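You operate a simulated robot arm through the tools that you are given. There is no shell and no other tool.

The job below is to be done with a simulated robot arm. You get a single attempt, and the scene is never put back.

TASK
Wipe the glue smear off the press pad with the green-topped sponge.
Fine: heat dial off first; swing the head clear for it and back over the pad after; put the sponge back; the time slider stays. What is to be rubbed or washed off counts as gone when no trace of it is left.
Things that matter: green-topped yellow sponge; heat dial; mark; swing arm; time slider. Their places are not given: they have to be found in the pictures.

It is judged by the outcome, as a careful person would: the job done as asked, and still so three seconds after it is handed in. It fails if anything else is knocked over, pushed out of place, dropped, spilled or broken.

THE ROBOT
A 6-joint arm with a two-finger gripper, fixed in place. Base frame: the origin is at the foot of the arm, x ahead of it, y to its left, z up; the work surface is at about z = 840. Lengths are in mm, angles in degrees, forces in N, time in s.
Its first joint turns from -166.0 to 166.0 degrees. Payload 2.45 kg.
Tool frame: the origin (TCP) lies between the finger pads and is the grasp point; the fingertips stand 20 mm ahead of it; z points along the fingers, y is the line along which they close. The gripper opens to 140 mm. The gripper's body begins 168 mm behind the TCP.
Orientation is that of the tool frame in the base frame, as a unit quaternion [w, x, y, z]. With the fingers straight down and closing along the base's y, the tool's x points along the base's -x, its y along +y and its z along -z.

THE INTERFACE
- The arm moves only by the tool arm_command. Its argument "deltas" is a list that holds one entry, the list of rows, each a list of 7 numbers: the shift along the base's x, y, z in units of 200 mm (1.0 is 200 mm), then the turn, a rotation vector about the base's x, y, z in units of 60 degrees (1.0 is 60 degrees), then the finger opening in m, from 0 to 0.14. In form: [[[dx, dy, dz, wx, wy, wz, claw], ...]]. A call has 1 to 20 rows; each row is the pose to reach, as a shift and turn from the pose commanded when the call began. A call with a number of a shift or a turn outside -1 to 1 is refused whole. Rows are played at 5 a second. More than 50 mm and 8.6 degrees between two rows, or a gripper value outside its range, and nothing of the call is played. Where a pose cannot be reached the arm comes as near as it can. A force on the tool above 40 N (or 10 N above the force at the start of the call, whichever is more), or a blocked arm, ends the call early, and 0.2 s more pass. The fingers move at their own pace (about 45 mm/s each) and stop on an object; they squeeze with about 39 N. The grip force told is the motor's: it shows also when the fingers shut on nothing. Time passes only in rows, and 0.2 s behind the last, so rows that repeat a pose let the fingers close. It gives the time, the measured TCP pose, the force on the tool (base axes), the opening and the grip force at its end, in the units of the frame above (readings bear some noise), with the torque about the TCP (base axes, N m) and any sound that the robot's microphone picked up.
- Cameras (640 x 400 px; columns grow to the right, rows downward): "scene" is fixed at [221.3, -498.7, 1489.2]; the picture's right is [0.63, -0.78, 0.00], its down [-0.33, -0.27, -0.90] and it looks along [0.70, 0.57, -0.43] (base axes); focal length 326 px, centre (320, 200). "wrist" rides on the gripper at [78, 11, -209] in the tool frame; the picture's right is [-0.14, 0.99, 0.00], its down [-0.92, -0.13, -0.37] and it looks along [-0.36, -0.05, 0.93] (tool axes); focal length 280 px, centre (320, 200).
- snapshot(camera): a new picture of that camera. It takes no simulated time.
- point_at(camera, pixels): for up to 12 pixels [column, row] of the newest picture of that camera ("zoom" is the newest enlarged one), the place [x, y, z] in the base frame of the surface seen there, good to about 2 mm. It takes no simulated time.
- zoom(camera, box): a new picture of the part [left, top, right, bottom] of that camera's present view, enlarged. It takes no simulated time.
- sign_off(): hands the job in; it is judged then, once.

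Unless the task says otherwise, let go and move clear before handing in.

The tools are called as name(argument=value, ...) on one line, values as JSON. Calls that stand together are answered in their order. arm_command: Moves the arm, as the interface text tells. Its arguments: {"type":"object","properties":{"deltas":{"type":"array"}},"required":["deltas"]} The other tools are called the same way: snapshot (camera) takes a picture; point_at (camera, pixels) gives the place of the surface under pixels of a picture; zoom (camera, box) takes an enlarged picture of a part of a camera's view; sign_off () hands the job in.

At the start:

```text
t: 0.0
tcp_pos: [700.2, -70.8, 1255.4]
ee_rot: [0.0, 0.0, 1.0, 0.0]
force: [0.5, -1.2, -0.9]
ft_torque: [-0.01, 0.01, 0.02]
grip_width: 140.2
grip_force: 0.0
```

scene: 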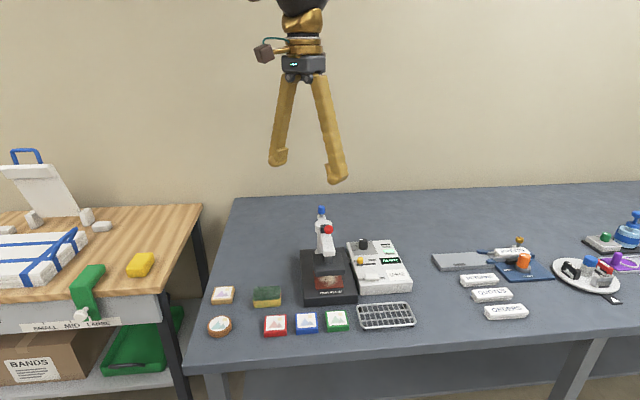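
wrist: 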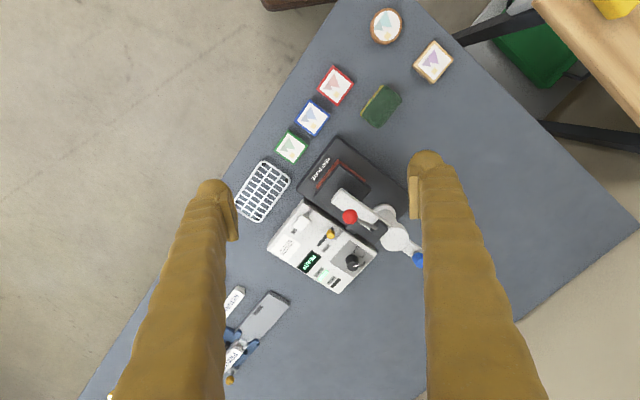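

The scene shows a press at about (327,270) with a control box at (378,265), and a green-topped sponge at (267,296). I'll zoom in to see the details.

zoom(camera="scene", box=[190, 200, 430, 350])

zoom(camera="wrist", box=[220, 60, 440, 300])

```text
2.67 times, centred on (310, 275) of scene
```

zoom: 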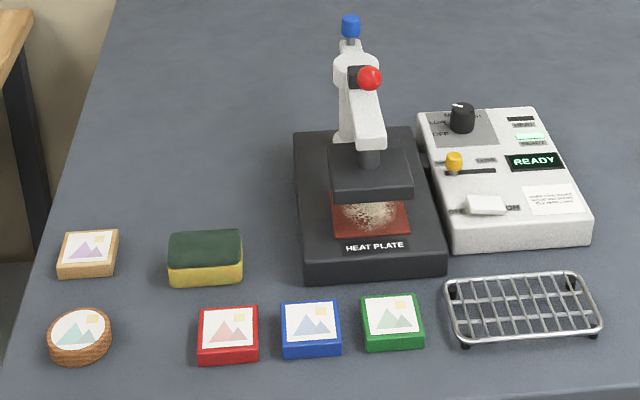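

```text
1.67 times, centred on (330, 180) of wrist
```

zoom: 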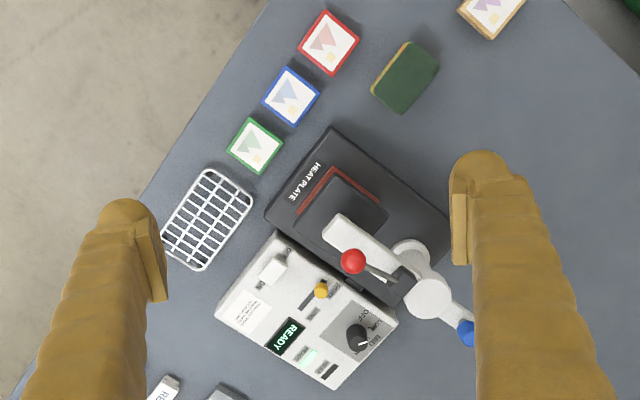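

The heat dial is the black knob at (363,243) and the yellow knob is probably the time slider. I'll zoom closer to read the labels.

zoom(camera="scene", box=[345, 232, 415, 296])

zoom(camera="scene", box=[295, 200, 365, 310])

zoom(camera="wrist", box=[265, 200, 385, 300])

zoom(camera="wrist", box=[295, 130, 435, 280])

```text
6.25 times, centred on (380, 264) of scene
```

zoom: 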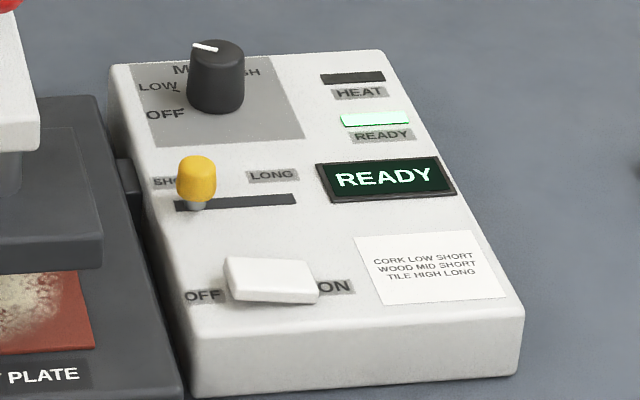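

```text
3.64 times, centred on (330, 255) of scene
```

zoom: 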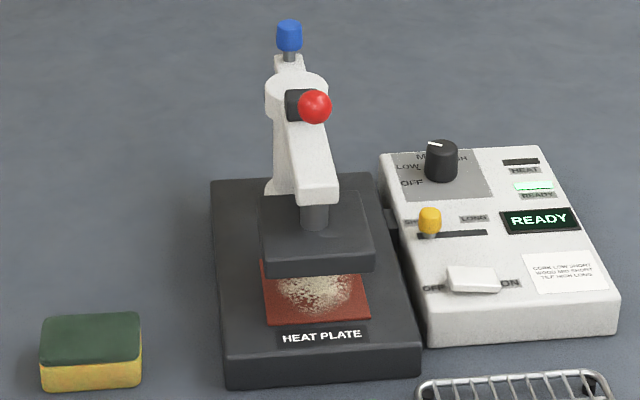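

```text
4.00 times, centred on (325, 250) of wrist
```

zoom: 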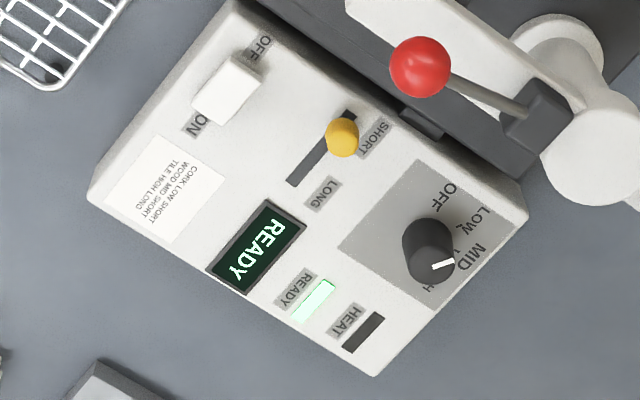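

```text
2.67 times, centred on (365, 205) of wrist
```

zoom: 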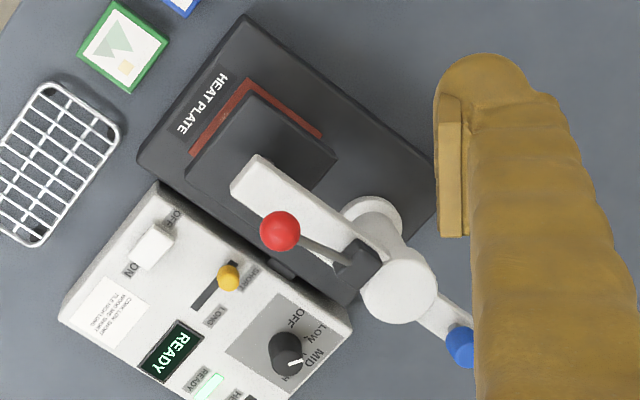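

The dial points at MID and OFF lies counter-clockwise from it, as seen from above. Next I'll get 3D positions of the key features.

zoom(camera="scene", box=[295, 200, 415, 310])

point_at(camera="scene", pixels=[[321, 210], [327, 229], [363, 240], [362, 247], [360, 261], [320, 225], [324, 245], [322, 270], [346, 272], [330, 284], [256, 290], [280, 289]])

point_at(camera="wrist", pixels=[[418, 259], [349, 217], [353, 258], [349, 265], [330, 234], [394, 240], [388, 214], [345, 199], [330, 170], [366, 197], [317, 195], [343, 165]])

```text
3.64 times, centred on (355, 255) of scene
```

zoom: 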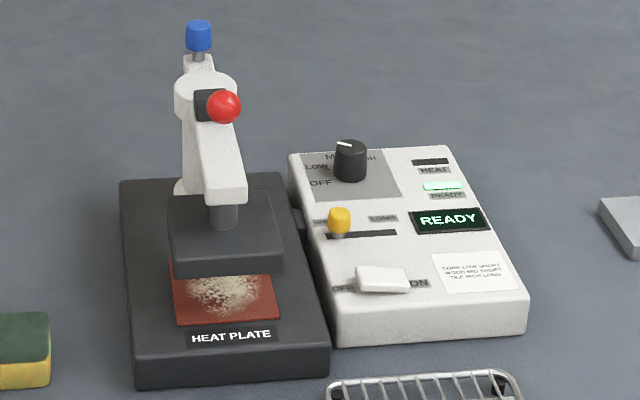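

```text
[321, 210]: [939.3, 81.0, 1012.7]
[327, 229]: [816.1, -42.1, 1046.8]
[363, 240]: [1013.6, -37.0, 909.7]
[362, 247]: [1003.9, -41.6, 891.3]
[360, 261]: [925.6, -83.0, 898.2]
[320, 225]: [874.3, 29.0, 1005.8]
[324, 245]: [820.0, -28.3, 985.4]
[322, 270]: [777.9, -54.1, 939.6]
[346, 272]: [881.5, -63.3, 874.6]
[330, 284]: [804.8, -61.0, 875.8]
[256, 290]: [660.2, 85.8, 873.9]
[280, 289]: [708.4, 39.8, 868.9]
```

```text
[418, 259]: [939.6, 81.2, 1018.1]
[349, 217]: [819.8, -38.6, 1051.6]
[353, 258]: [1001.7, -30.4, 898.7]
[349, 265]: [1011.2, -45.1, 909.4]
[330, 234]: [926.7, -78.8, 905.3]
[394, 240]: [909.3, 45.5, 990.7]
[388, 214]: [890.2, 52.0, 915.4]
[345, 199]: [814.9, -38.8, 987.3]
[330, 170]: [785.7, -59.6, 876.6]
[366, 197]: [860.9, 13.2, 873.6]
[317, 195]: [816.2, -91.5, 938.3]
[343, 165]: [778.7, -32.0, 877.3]
```

The press axis runs along about (0.72, 0.69) in base axes, and the dial is near [1008,-37,~895]. I'll refine the hub, head, pad and sponge geometry with the zoomed views.

zoom(camera="wrist", box=[335, 185, 435, 275])

point_at(camera="wrist", pixels=[[400, 235], [406, 243], [390, 245], [378, 211], [300, 190], [340, 138], [408, 180], [367, 291], [378, 258], [300, 202], [268, 246], [357, 215]])

point_at(camera="wrist", pixels=[[378, 87], [399, 98], [384, 126], [363, 118], [381, 106], [291, 148], [434, 61], [336, 180], [354, 190], [345, 185], [325, 170], [350, 170]])

```text
4.44 times, centred on (385, 230) of wrist
```

zoom: 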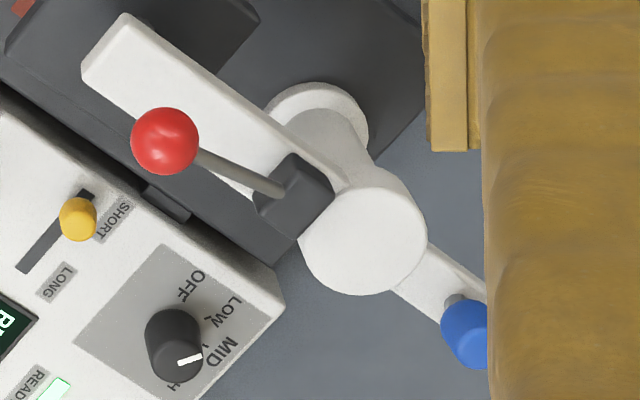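

```text
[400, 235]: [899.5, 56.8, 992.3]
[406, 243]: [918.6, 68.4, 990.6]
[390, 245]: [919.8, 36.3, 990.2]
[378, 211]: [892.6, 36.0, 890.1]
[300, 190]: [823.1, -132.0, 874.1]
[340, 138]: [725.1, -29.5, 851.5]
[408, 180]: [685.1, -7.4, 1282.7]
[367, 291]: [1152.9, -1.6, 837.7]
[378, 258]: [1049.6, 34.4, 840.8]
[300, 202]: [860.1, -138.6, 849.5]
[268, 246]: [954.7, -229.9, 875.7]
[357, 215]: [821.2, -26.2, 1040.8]
```

```text
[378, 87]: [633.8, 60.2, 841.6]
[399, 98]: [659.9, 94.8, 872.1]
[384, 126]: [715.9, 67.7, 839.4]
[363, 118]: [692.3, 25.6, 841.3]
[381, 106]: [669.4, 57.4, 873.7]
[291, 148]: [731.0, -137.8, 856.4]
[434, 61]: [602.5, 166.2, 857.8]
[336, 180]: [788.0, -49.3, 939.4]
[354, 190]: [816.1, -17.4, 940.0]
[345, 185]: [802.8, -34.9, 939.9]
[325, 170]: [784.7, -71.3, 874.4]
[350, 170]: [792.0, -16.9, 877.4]
```

In the zooms the dial's white mark seems to point closer to LOW than MID. I'll move the wrist camera above the press, staying clear at z≥1100, to read the dial ticks and hub geometry.

arm_command(deltas=[[[0.17, 0.04, -0.13, 0, 0, 0, 0.14], [0.34, 0.08, -0.26, 0, 0, 0, 0.14], [0.5, 0.11, -0.39, 0, 0, 0, 0.14], [0.67, 0.15, -0.52, 0, 0, 0, 0.14], [0.84, 0.19, -0.65, 0, 0, 0, 0.14], [1.0, 0.22, -0.77, 0, 0, 0, 0.14], [1.0, 0.22, -0.77, 0, 0, 0, 0.14]]])

snapshot(camera="wrist")

snapshot(camera="scene")

```text
t: 1.6
tcp_pos: [898.4, -26.5, 1100.2]
ee_rot: [-0.001, 0.0, 1.0, 0.0]
force: [0.2, -0.6, 0.1]
ft_torque: [-0.02, -0.02, 0.02]
grip_width: 140.0
grip_force: 0.0
```

```text
taken
```

wrist: 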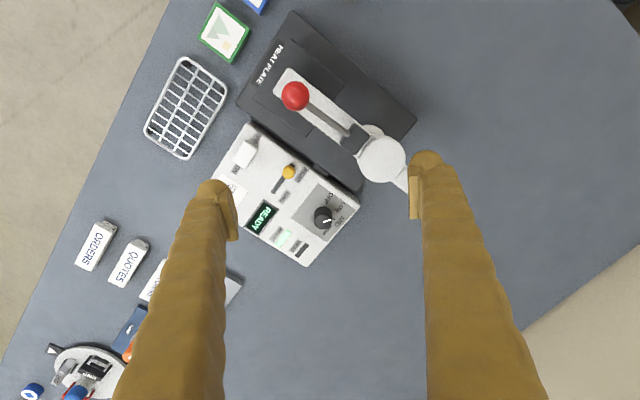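

```text
taken
```

scene: 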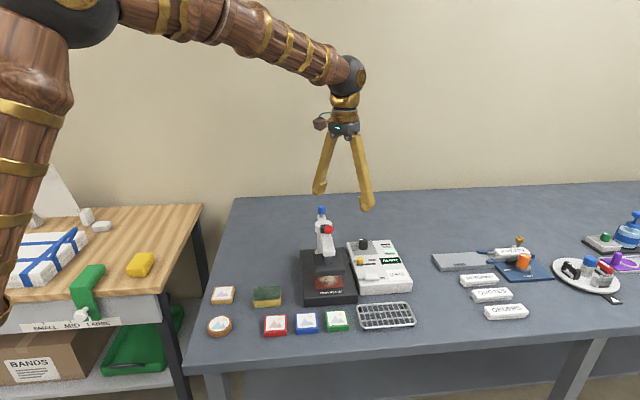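

The dial is at about (322,216) in the wrist view. I'll zoom in on it and on the hub.

zoom(camera="wrist", box=[296, 190, 360, 240])

zoom(camera="wrist", box=[230, 10, 420, 270])

point_at(camera="wrist", pixels=[[322, 212], [322, 217], [326, 222], [316, 218], [330, 216], [382, 160], [363, 140], [382, 143], [402, 160], [382, 180], [289, 172], [295, 95]])

```text
8.00 times, centred on (328, 215) of wrist
```

zoom: 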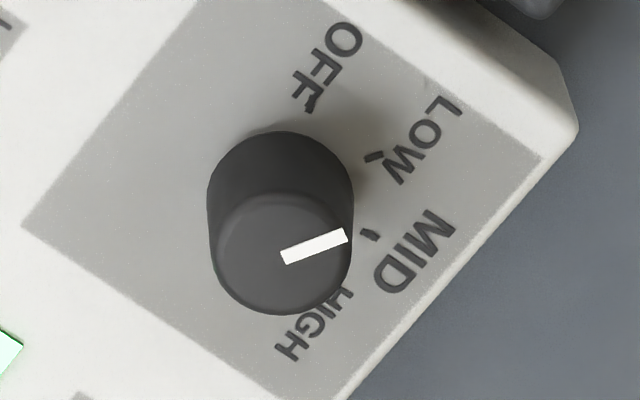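

```text
1.54 times, centred on (325, 140) of wrist
```

zoom: 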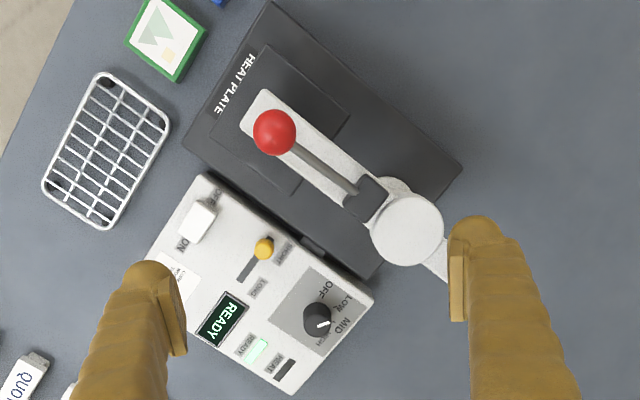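

```text
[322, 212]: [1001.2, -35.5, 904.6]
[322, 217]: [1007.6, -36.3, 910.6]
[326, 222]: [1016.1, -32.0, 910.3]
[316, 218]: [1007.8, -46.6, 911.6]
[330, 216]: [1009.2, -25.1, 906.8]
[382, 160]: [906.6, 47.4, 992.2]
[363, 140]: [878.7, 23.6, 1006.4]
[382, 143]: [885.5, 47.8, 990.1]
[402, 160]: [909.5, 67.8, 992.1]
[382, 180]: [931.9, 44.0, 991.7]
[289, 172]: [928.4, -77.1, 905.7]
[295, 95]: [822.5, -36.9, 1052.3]
```

The dial points to LOW (8× zoom: mark at 20°, LOW tick at about 25°), and the OFF tick is about 48–50° counter-clockwise. The dial centre is about [1008,-36], top z 910. I'll test whether a vertical tool can reach out there, staying at a safe height.

arm_command(deltas=[[[0.18, -0.015, 0, 0, 0, 0, 0.07], [0.36, -0.03, 0, 0, 0, 0, 0.07], [0.55, -0.047, 0, 0, 0, 0, 0.07], [0.55, -0.047, -0.2, 0, 0, 0, 0.07], [0.55, -0.047, -0.4, 0, 0, 0, 0.07], [0.55, -0.047, -0.6, 0, 0, 0, 0.07], [0.55, -0.047, -0.6, 0, 0, 0, 0.07]]])

snapshot(camera="wrist")

snapshot(camera="scene")

```text
t: 3.2
tcp_pos: [1008.8, -35.9, 981.6]
ee_rot: [-0.001, 0.0, 1.0, -0.001]
force: [-0.2, -0.1, -0.8]
ft_torque: [0.0, 0.03, -0.01]
grip_width: 70.0
grip_force: 0.0
```

```text
taken
```

wrist: 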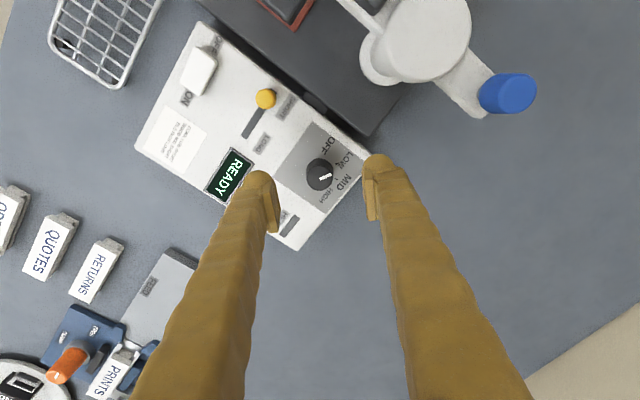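

```text
taken
```

scene: 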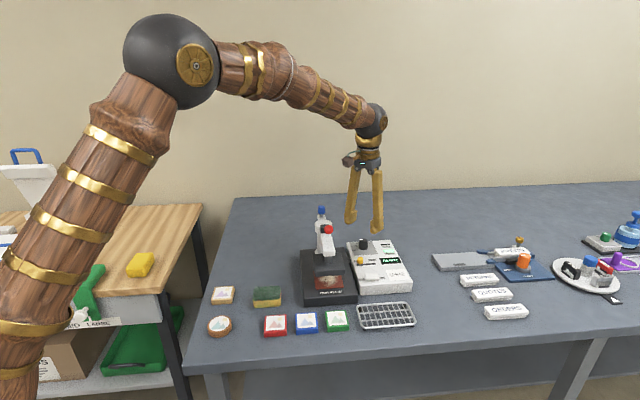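

The arm reaches over the dial at z 981. I'll refine the dial and blue knob positions from this nearer view.

zoom(camera="wrist", box=[280, 120, 376, 220])

point_at(camera="wrist", pixels=[[319, 175], [308, 175], [331, 175], [319, 187], [319, 166], [500, 92], [515, 92], [530, 92], [487, 92], [300, 200], [290, 165], [345, 205]])

zoom(camera="wrist", box=[380, 0, 560, 130])

```text
4.00 times, centred on (328, 170) of wrist
```

zoom: 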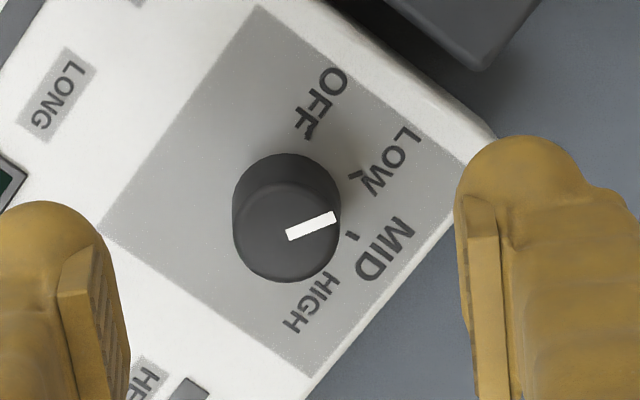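

```text
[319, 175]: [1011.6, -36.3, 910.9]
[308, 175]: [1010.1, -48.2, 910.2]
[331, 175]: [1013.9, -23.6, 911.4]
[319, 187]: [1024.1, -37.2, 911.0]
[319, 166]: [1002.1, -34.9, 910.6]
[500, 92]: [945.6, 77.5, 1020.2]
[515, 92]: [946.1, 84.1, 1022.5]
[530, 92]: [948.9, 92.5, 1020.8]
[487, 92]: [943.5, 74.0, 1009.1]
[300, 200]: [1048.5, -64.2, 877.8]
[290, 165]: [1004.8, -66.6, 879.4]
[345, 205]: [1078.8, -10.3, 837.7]
```

```text
3.08 times, centred on (470, 65) of wrist
```

zoom: 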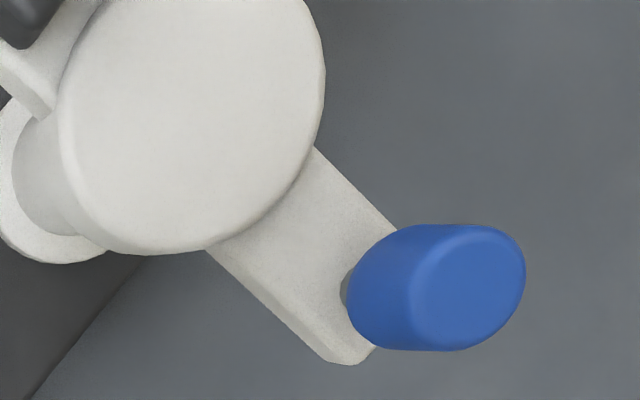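

Refined: dial centre about [1014.5,-36.5], top 910.7, panel about 878; blue knob centre about [948,86], top 1022. I'll descend over the dial with fingertips at about z 887.

arm_command(deltas=[[[0.0285, -0.003, 0, 0, 0, 0, 0.07], [0.0285, -0.003, -0.12, 0, 0, 0, 0.07], [0.0285, -0.003, -0.24, 0, 0, 0, 0.07], [0.0285, -0.003, -0.37, 0, 0, 0, 0.07], [0.0285, -0.003, -0.37, 0, 0, 0, 0.07]]])

snapshot(camera="wrist")

zoom(camera="scene", box=[300, 170, 440, 310])

```text
t: 4.4
tcp_pos: [1013.7, -35.5, 906.8]
ee_rot: [0.0, 0.0, 1.0, 0.0]
force: [-0.5, 0.9, -0.4]
ft_torque: [0.01, 0.01, -0.02]
grip_width: 70.0
grip_force: 0.0
```

```text
taken
```

wrist: 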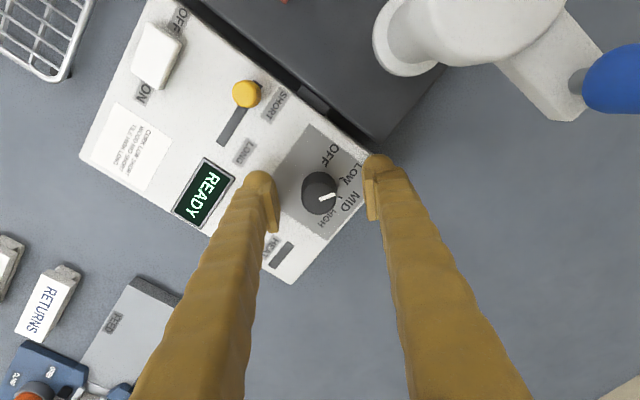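

```text
2.86 times, centred on (370, 240) of scene
```

zoom: 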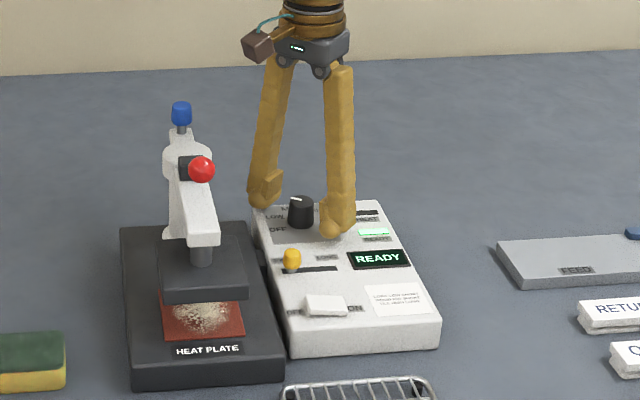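

The fingers straddle the dial cleanly. I'll close on it.

arm_command(deltas=[[[0, 0, 0, 0, 0, 0, 0.05], [0, 0, 0, 0, 0, 0, 0.035], [0, 0, 0, 0, 0, 0, 0.022], [0, 0, 0, 0, 0, 0, 0.022], [0, 0, 0, 0, 0, 0, 0.022]]])

snapshot(camera="wrist")

```text
t: 5.6
tcp_pos: [1013.5, -38.5, 906.8]
ee_rot: [0.0, 0.0, 1.0, 0.001]
force: [-0.3, -21.2, -1.6]
ft_torque: [-0.25, 0.02, 0.01]
grip_width: 27.9
grip_force: 44.6
```

```text
taken
```

wrist: 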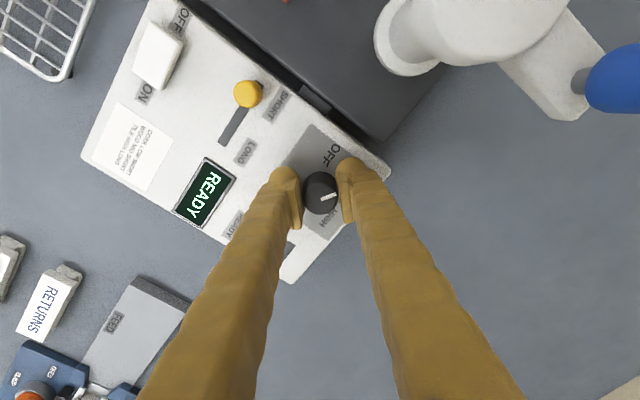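

The grip closed on the dial at 27.9 mm, and it pulled the tool to y −38.5 with 21 N, so the dial centre is about 3 mm further in −y. I'll recentre and turn it counter-clockwise by about 48°.

arm_command(deltas=[[[0, -0.015, 0, 0, 0, 0, 0.022], [0, -0.015, 0, 0, 0, 0.1, 0.022], [0, -0.015, 0, 0, 0, 0.2, 0.022], [0, -0.015, 0, 0, 0, 0.3, 0.022], [0, -0.015, 0, 0, 0, 0.4, 0.022], [0, -0.015, 0, 0, 0, 0.5, 0.022], [0, -0.015, 0, 0, 0, 0.6, 0.022], [0, -0.015, 0, 0, 0, 0.7, 0.022], [0, -0.015, 0, 0, 0, 0.8, 0.022], [0, -0.015, 0, 0, 0, 0.8, 0.022]]])

snapshot(camera="wrist")

zoom(camera="scene", box=[340, 220, 420, 300])

```text
t: 6.8
tcp_pos: [1014.9, -38.6, 907.7]
ee_rot: [-0.001, -0.193, 0.981, 0.001]
force: [-5.2, 4.9, 3.1]
ft_torque: [0.05, 0.08, -0.01]
grip_width: 27.8
grip_force: 45.0
stopped in row 5: the force on the tool passed its limit at 41 N (the readings are from after the stop); the commanded pose is now the measured one
```

```text
taken
```

wrist: 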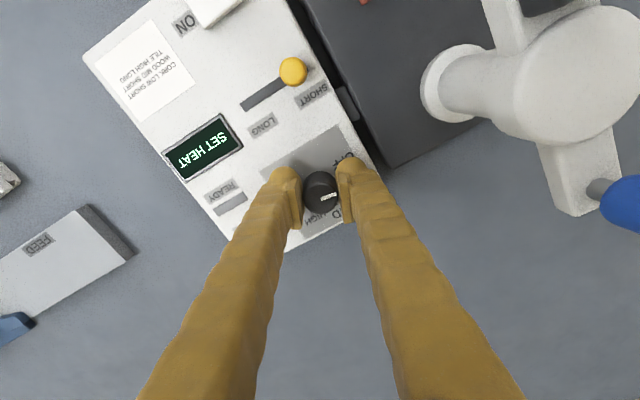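

```text
5.00 times, centred on (380, 260) of scene
```

zoom: 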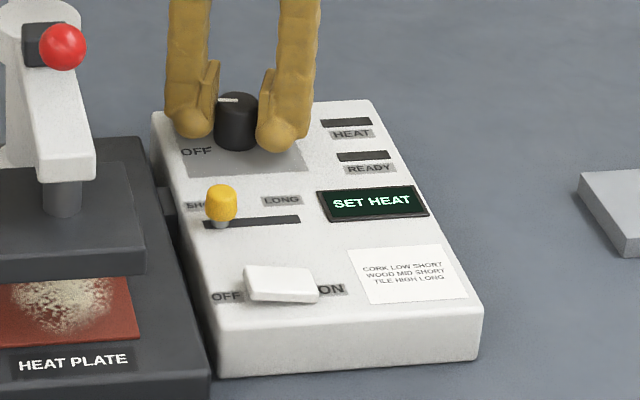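

The dial has turned about 22° and the display reads "SET HEAT". The stop came from sideways force, which has now relaxed. I'll continue turning in smaller steps.

arm_command(deltas=[[[0, 0, 0, 0, 0, 0.05, 0.022], [0, 0, 0, 0, 0, 0.1, 0.022], [0, 0, 0, 0, 0, 0.15, 0.022], [0, 0, 0, 0, 0, 0.2, 0.022], [0, 0, 0, 0, 0, 0.25, 0.022], [0, 0, 0, 0, 0, 0.25, 0.022]]])

snapshot(camera="wrist")

zoom(camera="scene", box=[340, 220, 420, 300])

```text
t: 8.2
tcp_pos: [1014.4, -38.6, 907.2]
ee_rot: [0.0, -0.32, 0.947, 0.0]
force: [-7.1, 5.3, 7.5]
ft_torque: [0.08, 0.05, 0.01]
grip_width: 27.7
grip_force: 44.5
```

```text
taken
```

wrist: 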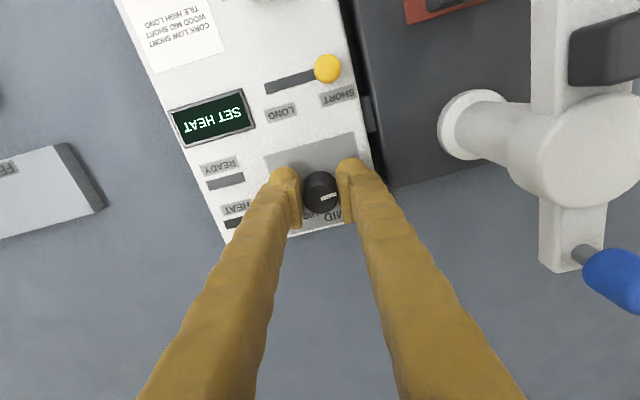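

```text
5.00 times, centred on (380, 260) of scene
```

zoom: 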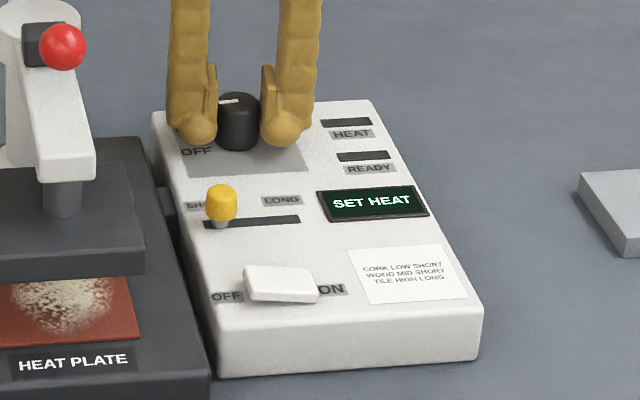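

The tool has now turned about 37°. I'll check the mark up close in the wrist view.

zoom(camera="wrist", box=[280, 140, 376, 240])

zoom(camera="scene", box=[350, 225, 390, 260])

```text
4.00 times, centred on (328, 190) of wrist
```

zoom: 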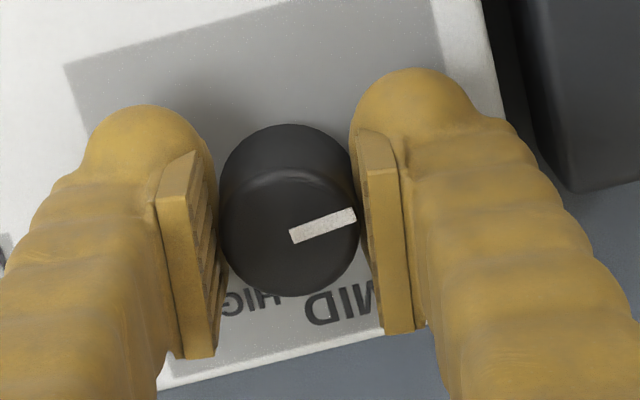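

```text
11.43 times, centred on (370, 242) of scene
```

zoom: 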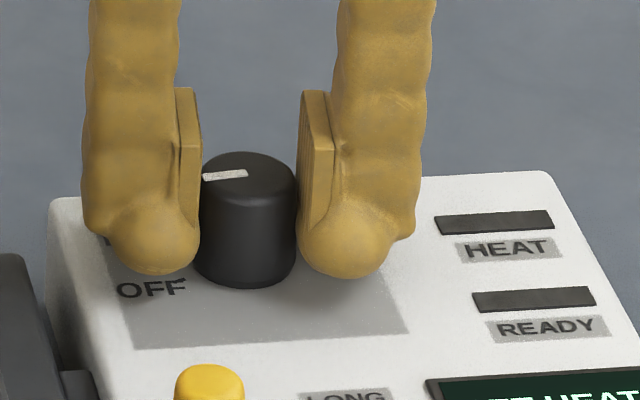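

The mark turns with the tool without slip (37° so far). I'll turn about 11° more to reach the OFF tick.

arm_command(deltas=[[[0, 0, 0, 0, 0, 0.05, 0.022], [0, 0, 0, 0, 0, 0.1, 0.022], [0, 0, 0, 0, 0, 0.15, 0.022], [0, 0, 0, 0, 0, 0.18, 0.022], [0, 0, 0, 0, 0, 0.18, 0.022]]])

snapshot(camera="wrist")

zoom(camera="scene", box=[350, 225, 390, 260])

zoom(camera="scene", box=[340, 220, 420, 300])

```text
t: 9.4
tcp_pos: [1015.3, -38.5, 906.9]
ee_rot: [0.0, -0.407, 0.913, 0.001]
force: [-4.5, -2.3, 11.8]
ft_torque: [-0.04, 0.05, 0.04]
grip_width: 27.7
grip_force: 44.8
```

```text
taken
```

wrist: 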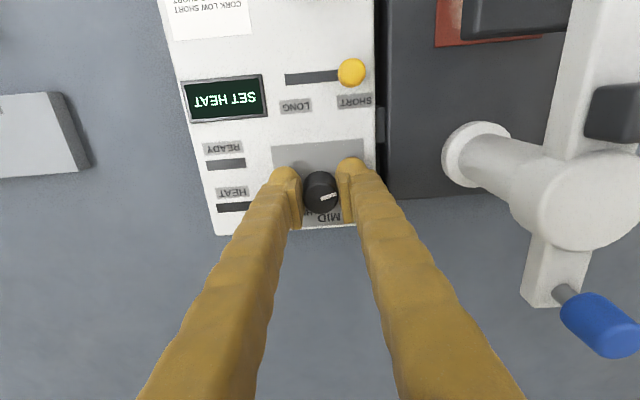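

```text
11.43 times, centred on (370, 242) of scene
```

zoom: 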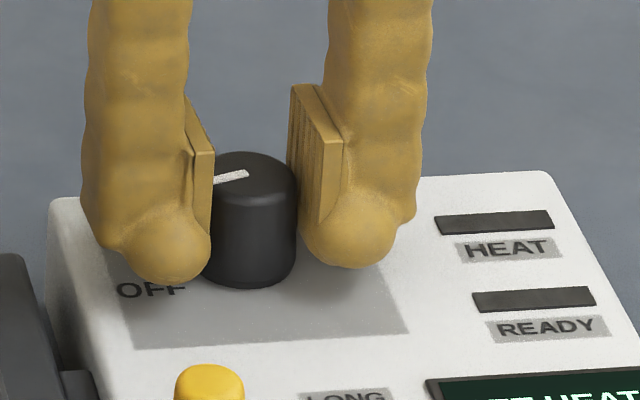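

```text
5.00 times, centred on (380, 260) of scene
```

zoom: 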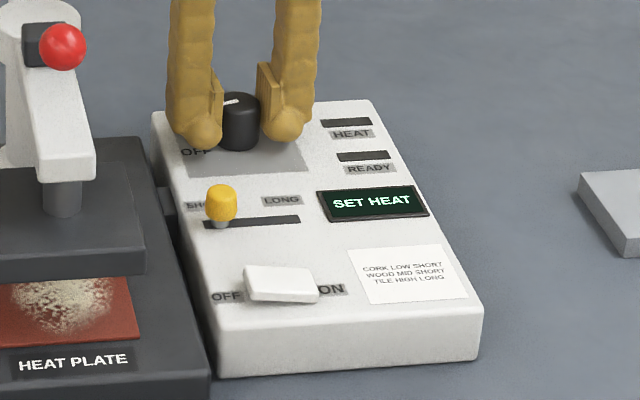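

Total turn is about 48°. I'll release, lift straight up and inspect the dial.

arm_command(deltas=[[[0, 0, 0, 0, 0, 0, 0.06], [0, 0, 0, 0, 0, 0, 0.06], [0, 0, 0, 0, 0, 0, 0.06], [0, 0, 0.2, 0, 0, 0, 0.06], [0, 0, 0.4, 0, 0, 0, 0.06], [0, 0, 0.4, 0, 0, 0, 0.06]]])

snapshot(camera="wrist")

zoom(camera="wrist", box=[280, 120, 376, 220])

zoom(camera="scene", box=[340, 220, 420, 300])

```text
t: 10.8
tcp_pos: [1014.4, -39.0, 987.5]
ee_rot: [-0.001, -0.407, 0.913, 0.0]
force: [0.4, -0.1, -0.6]
ft_torque: [0.03, -0.01, 0.0]
grip_width: 60.1
grip_force: 0.1
```

```text
taken
```

wrist: 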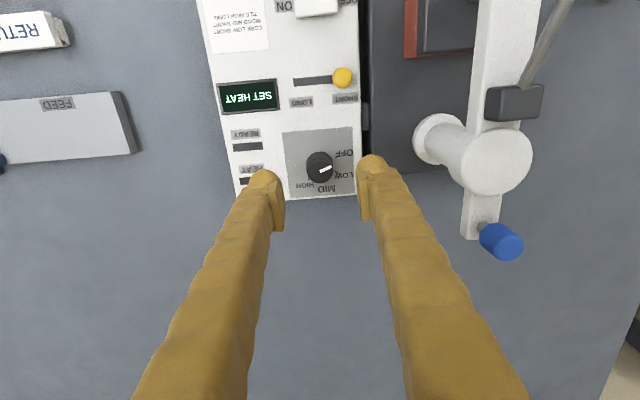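

```text
4.00 times, centred on (328, 170) of wrist
```

zoom: 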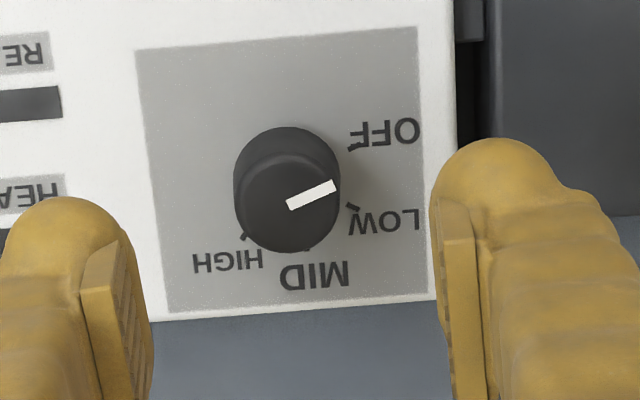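

```text
5.00 times, centred on (380, 260) of scene
```

zoom: 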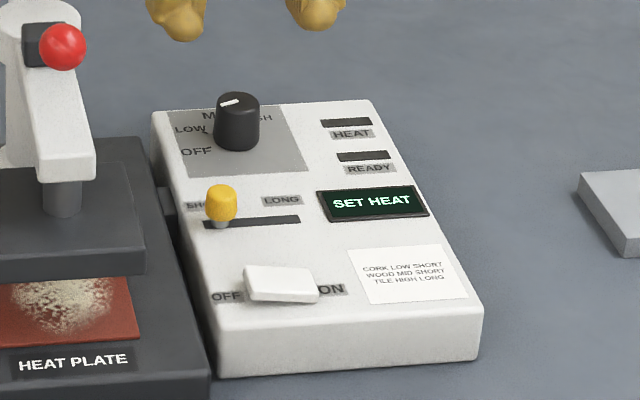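

The mark now points at the OFF tick. I'll measure the angle with 3D points to be sure.

zoom(camera="wrist", box=[298, 140, 346, 190])

```text
8.00 times, centred on (322, 165) of wrist
```

zoom: 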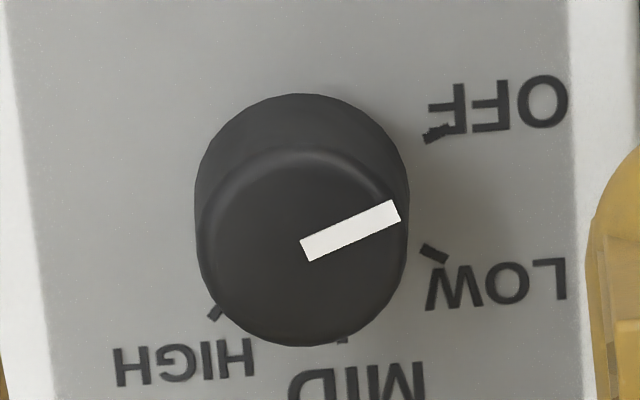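

point_at(camera="zoom", pixels=[[305, 251], [392, 212], [303, 247], [430, 135], [433, 254], [342, 340], [216, 312], [440, 128], [202, 240], [402, 240], [303, 340], [303, 155]])

```text
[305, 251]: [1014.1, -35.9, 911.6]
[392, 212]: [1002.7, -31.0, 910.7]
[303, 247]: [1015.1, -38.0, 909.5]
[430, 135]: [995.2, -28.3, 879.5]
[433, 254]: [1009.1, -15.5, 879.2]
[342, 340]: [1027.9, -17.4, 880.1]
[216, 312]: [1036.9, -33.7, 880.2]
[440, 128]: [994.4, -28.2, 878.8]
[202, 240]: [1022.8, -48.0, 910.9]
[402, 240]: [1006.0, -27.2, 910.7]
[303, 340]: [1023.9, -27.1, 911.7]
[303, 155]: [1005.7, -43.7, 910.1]
```

The dial is at OFF (mark about 152°, OFF tick about 154°, spacing about 48°), and "SET HEAT" shows with the lamps dark. Next I'll refine the blue knob and the hub tail before the swing.

point_at(camera="wrist", pixels=[[506, 243], [515, 245], [508, 252], [505, 234], [480, 205], [490, 210], [470, 225], [497, 163], [483, 228], [515, 20], [440, 25], [385, 100]])

zoom(camera="wrist", box=[400, 80, 560, 270])

zoom(camera="scene", box=[300, 195, 360, 255])

```text
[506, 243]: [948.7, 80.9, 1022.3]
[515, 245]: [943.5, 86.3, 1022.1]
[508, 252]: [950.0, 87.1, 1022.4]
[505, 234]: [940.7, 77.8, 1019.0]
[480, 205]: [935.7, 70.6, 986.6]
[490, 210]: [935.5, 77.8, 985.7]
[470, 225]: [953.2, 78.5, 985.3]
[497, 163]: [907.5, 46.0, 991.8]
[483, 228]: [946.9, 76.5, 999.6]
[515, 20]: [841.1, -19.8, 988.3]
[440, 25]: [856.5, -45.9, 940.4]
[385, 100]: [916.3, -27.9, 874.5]
```

```text
2.11 times, centred on (480, 175) of wrist
```

zoom: 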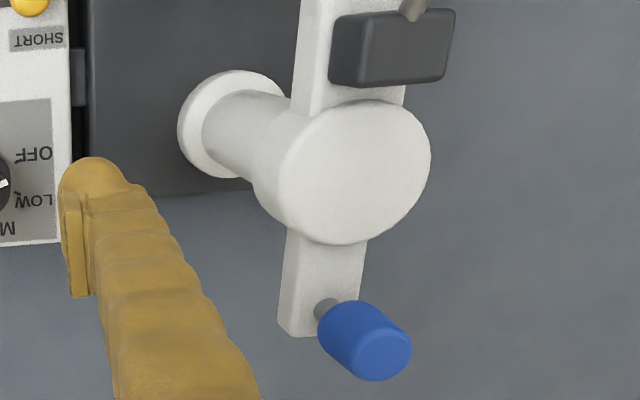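

```text
6.67 times, centred on (330, 225) of scene
```

zoom: 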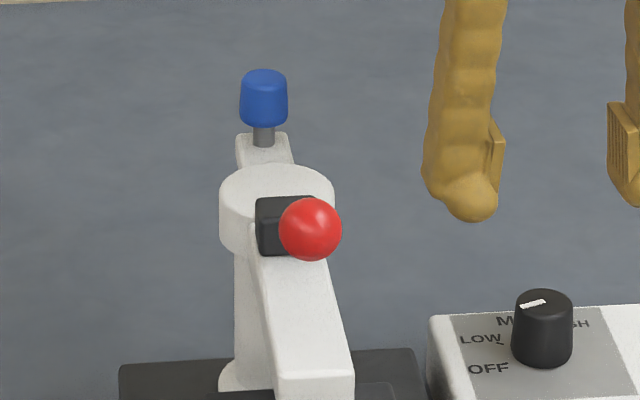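

The blue knob is centred at about [947.5,84.5], z 998–1022, on the tail (z 986); the hub axis is at [907,46.5]. I'll move over the knob at safe height, then lower the open fingers around it.

arm_command(deltas=[[[0, 0, 0.2, 0, 0, 0, 0.06], [0, 0, 0.37, 0, 0, 0, 0.06], [-0.1, 0.18, 0.37, 0, 0, -0.03, 0.06], [-0.2, 0.36, 0.37, 0, 0, -0.05, 0.06], [-0.28, 0.5, 0.37, 0, 0, -0.075, 0.06], [-0.3345, 0.6175, 0.37, 0, 0, -0.075, 0.06], [-0.3345, 0.6175, 0.37, 0, 0, -0.075, 0.06]]])

snapshot(camera="wrist")

zoom(camera="scene", box=[260, 130, 400, 250])

```text
t: 12.4
tcp_pos: [946.1, 85.2, 1059.0]
ee_rot: [-0.001, -0.371, 0.928, 0.0]
force: [0.0, -0.3, 0.2]
ft_torque: [0.02, -0.05, 0.0]
grip_width: 60.1
grip_force: 0.1
```

```text
taken
```

wrist: 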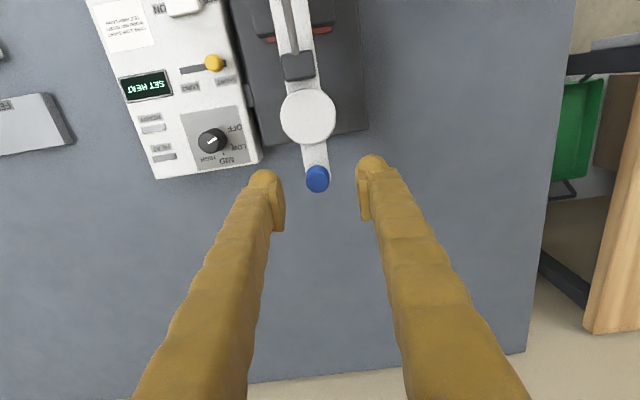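

```text
3.33 times, centred on (330, 190) of scene
```

zoom: 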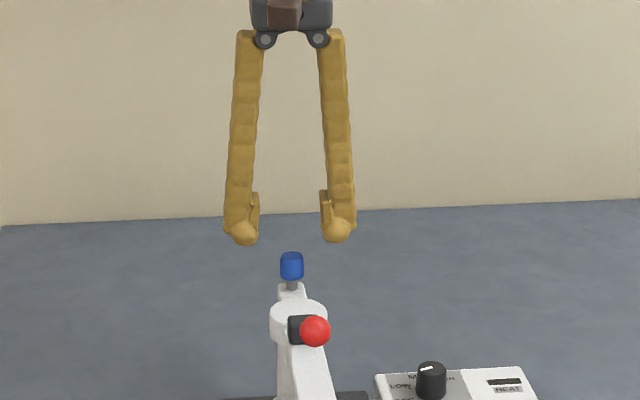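

The knob sits centred between the fingers at (317,180). I'll lower around it and close to a loose cage of about 30 mm.

arm_command(deltas=[[[0, 0, -0.1, 0, 0, 0, 0.06], [0, 0, -0.2, 0, 0, 0, 0.06], [0, 0, -0.2, 0, 0, 0, 0.045], [0, 0, -0.2, 0, 0, 0, 0.03], [0, 0, -0.2, 0, 0, 0, 0.03], [0, 0, -0.2, 0, 0, 0, 0.03]]])

snapshot(camera="wrist")

zoom(camera="scene", box=[290, 180, 360, 250])

```text
t: 13.8
tcp_pos: [946.2, 86.5, 1019.7]
ee_rot: [-0.001, -0.371, 0.929, 0.0]
force: [-0.2, -0.7, -0.5]
ft_torque: [0.01, -0.02, 0.0]
grip_width: 30.0
grip_force: 0.0
```

```text
taken
```

wrist: 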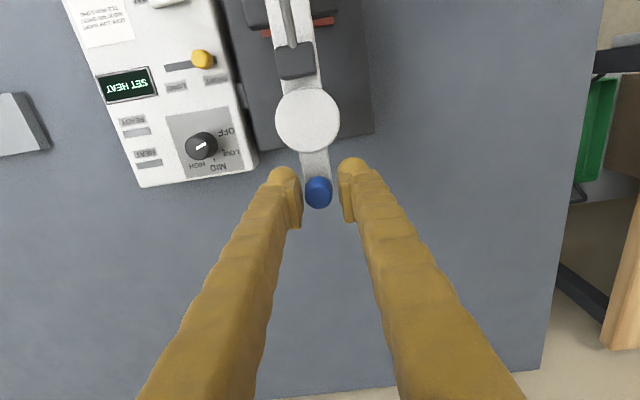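

```text
5.71 times, centred on (325, 215) of scene
```

zoom: 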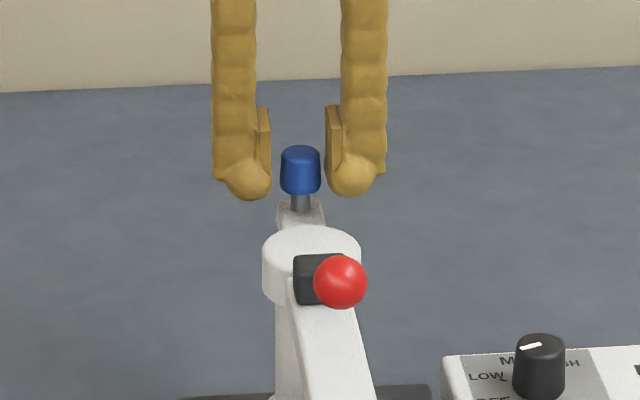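

The knob is caged. I'll swing the tail clockwise in small steps, which sends the head away from the control box, starting with 24° to test.

arm_command(deltas=[[[0.0123, -0.0145, 0, 0, 0, -0.067, 0.03], [0.0246, -0.0299, 0, 0, 0, -0.133, 0.03], [0.035, -0.046, 0, 0, 0, -0.2, 0.03], [0.0449, -0.0629, 0, 0, 0, -0.267, 0.03], [0.053, -0.08, 0, 0, 0, -0.333, 0.03], [0.0603, -0.0984, 0, 0, 0, -0.4, 0.03], [0.0603, -0.0984, 0, 0, 0, -0.4, 0.03]]])

snapshot(camera="wrist")

zoom(camera="scene", box=[240, 180, 420, 310])

```text
t: 15.4
tcp_pos: [959.5, 65.5, 1021.3]
ee_rot: [-0.001, -0.17, 0.985, 0.001]
force: [-0.8, 0.0, 0.2]
ft_torque: [0.01, 0.0, -0.03]
grip_width: 30.0
grip_force: 0.1
```

```text
taken
```

wrist: 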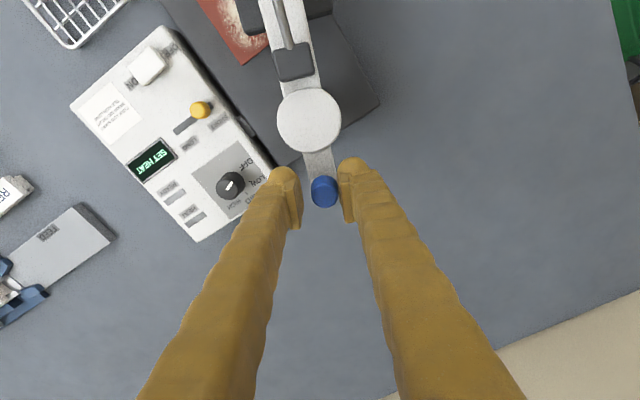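

```text
3.08 times, centred on (330, 245) of scene
```

zoom: 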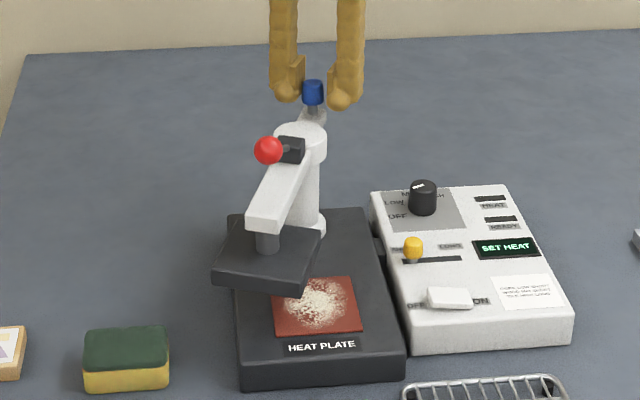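

The head swings freely to the left with about zero force, uncovering the smear. I'll continue to about 80°.

arm_command(deltas=[[[0.0055, -0.0186, 0, 0, 0, -0.067, 0.03], [0.0104, -0.0373, 0, 0, 0, -0.133, 0.03], [0.013, -0.0565, 0, 0, 0, -0.2, 0.03], [0.0154, -0.0757, 0, 0, 0, -0.267, 0.03], [0.0155, -0.095, 0, 0, 0, -0.333, 0.03], [0.0151, -0.1144, 0, 0, 0, -0.4, 0.03], [0.0125, -0.1335, 0, 0, 0, -0.467, 0.03], [0.0094, -0.1527, 0, 0, 0, -0.533, 0.03], [0.004, -0.1712, 0, 0, 0, -0.6, 0.03], [-0.0016, -0.1898, 0, 0, 0, -0.667, 0.03], [-0.0095, -0.2075, 0, 0, 0, -0.733, 0.03], [-0.0177, -0.2251, 0, 0, 0, -0.8, 0.03], [-0.028, -0.2414, 0, 0, 0, -0.867, 0.03], [-0.0385, -0.2577, 0, 0, 0, -0.933, 0.03], [-0.0385, -0.2577, 0, 0, 0, -0.933, 0.03]]])

snapshot(camera="wrist")

zoom(camera="scene", box=[240, 180, 420, 310])

```text
t: 18.6
tcp_pos: [952.2, 13.8, 1022.6]
ee_rot: [-0.001, 0.312, 0.95, 0.001]
force: [3.4, 6.7, 2.4]
ft_torque: [0.08, -0.05, 0.01]
grip_width: 34.8
grip_force: 3.5
```

```text
taken
```

wrist: 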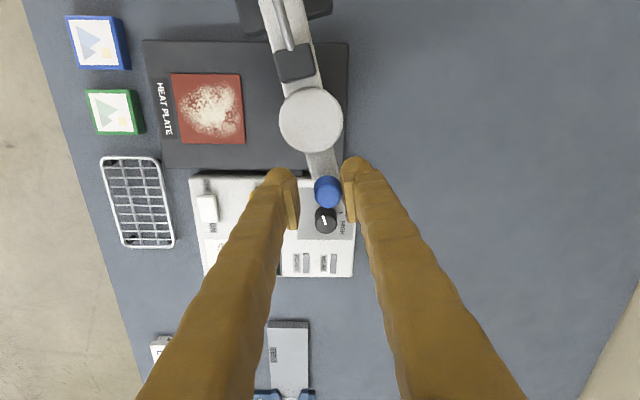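

```text
3.08 times, centred on (330, 245) of scene
```

zoom: 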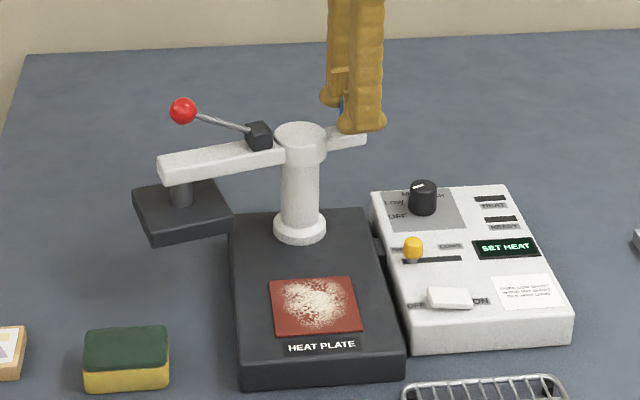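

The head is swung about 70–75° to what seems to be its stop, and the pad is exposed. I'll release the knob and rise.

arm_command(deltas=[[[0, 0, 0, 0, 0, 0, 0.06], [0, 0, 0, 0, 0, 0, 0.06], [0, 0, 0, 0, 0, 0, 0.06], [0, 0, 0.2, 0, 0, 0, 0.06], [0, 0, 0.4, 0, 0, 0, 0.06], [0, 0, 0.6, 0, 0, 0, 0.06], [-0.2, 0, 0.6, 0, 0, 0, 0.1], [-0.4, 0, 0.6, 0, 0, 0, 0.1], [-0.4, 0, 0.6, 0, 0, 0, 0.1]]])

snapshot(camera="wrist")

zoom(camera="scene", box=[190, 200, 430, 350])

```text
t: 20.6
tcp_pos: [873.0, 12.1, 1142.9]
ee_rot: [-0.001, 0.313, 0.95, 0.001]
force: [0.0, 0.9, 0.4]
ft_torque: [0.03, 0.0, -0.05]
grip_width: 99.8
grip_force: 0.0
```

```text
taken
```

wrist: 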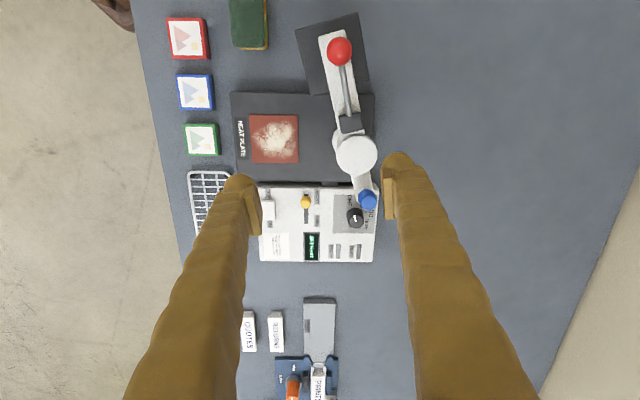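

```text
2.67 times, centred on (310, 275) of scene
```

zoom: 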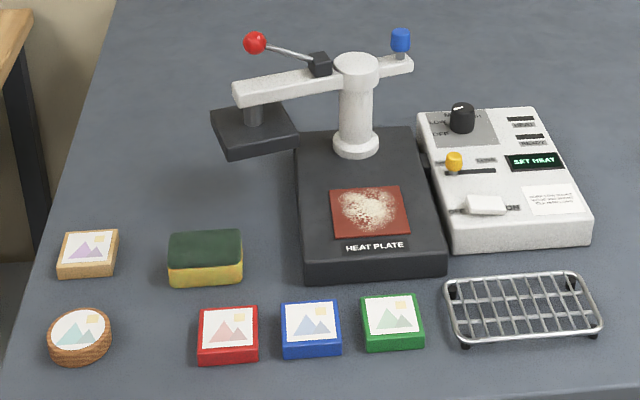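

The pad is uncovered. I'll measure the pad corners, smear, sponge and swung head.

zoom(camera="wrist", box=[225, 85, 385, 195])

point_at(camera="wrist", pixels=[[251, 116], [297, 116], [251, 162], [297, 162], [274, 139], [368, 200], [339, 51], [327, 40], [300, 30], [357, 18], [367, 90], [357, 155]])

zoom(camera="scene", box=[240, 255, 360, 315])

```text
3.64 times, centred on (305, 140) of wrist
```

zoom: 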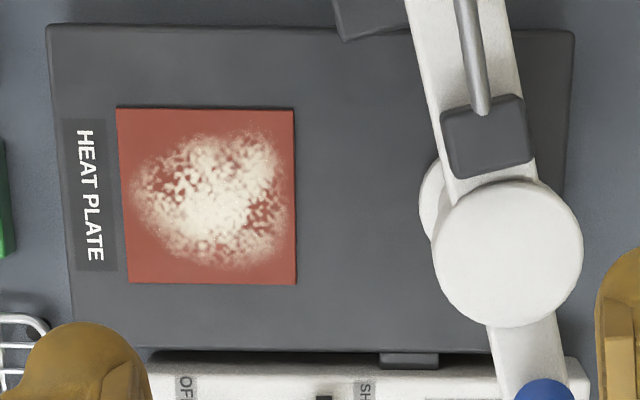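

```text
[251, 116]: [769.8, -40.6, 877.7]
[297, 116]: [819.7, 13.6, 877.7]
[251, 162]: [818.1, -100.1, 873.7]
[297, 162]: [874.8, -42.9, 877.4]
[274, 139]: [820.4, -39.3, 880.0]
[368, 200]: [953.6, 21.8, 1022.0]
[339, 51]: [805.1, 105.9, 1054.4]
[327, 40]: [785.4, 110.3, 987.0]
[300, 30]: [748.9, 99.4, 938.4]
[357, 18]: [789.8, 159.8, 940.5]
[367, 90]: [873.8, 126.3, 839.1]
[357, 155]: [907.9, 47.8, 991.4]
```

```text
5.33 times, centred on (300, 285) of scene
```

zoom: 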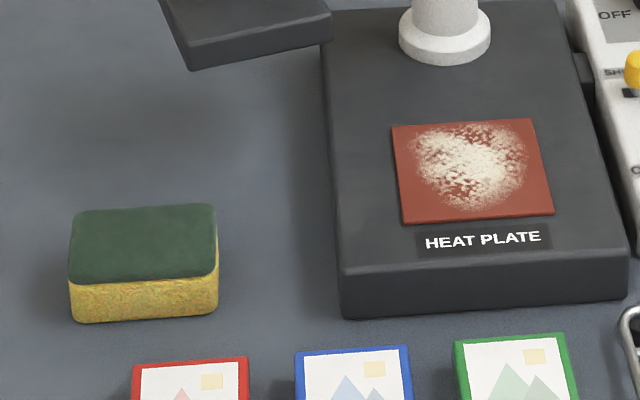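

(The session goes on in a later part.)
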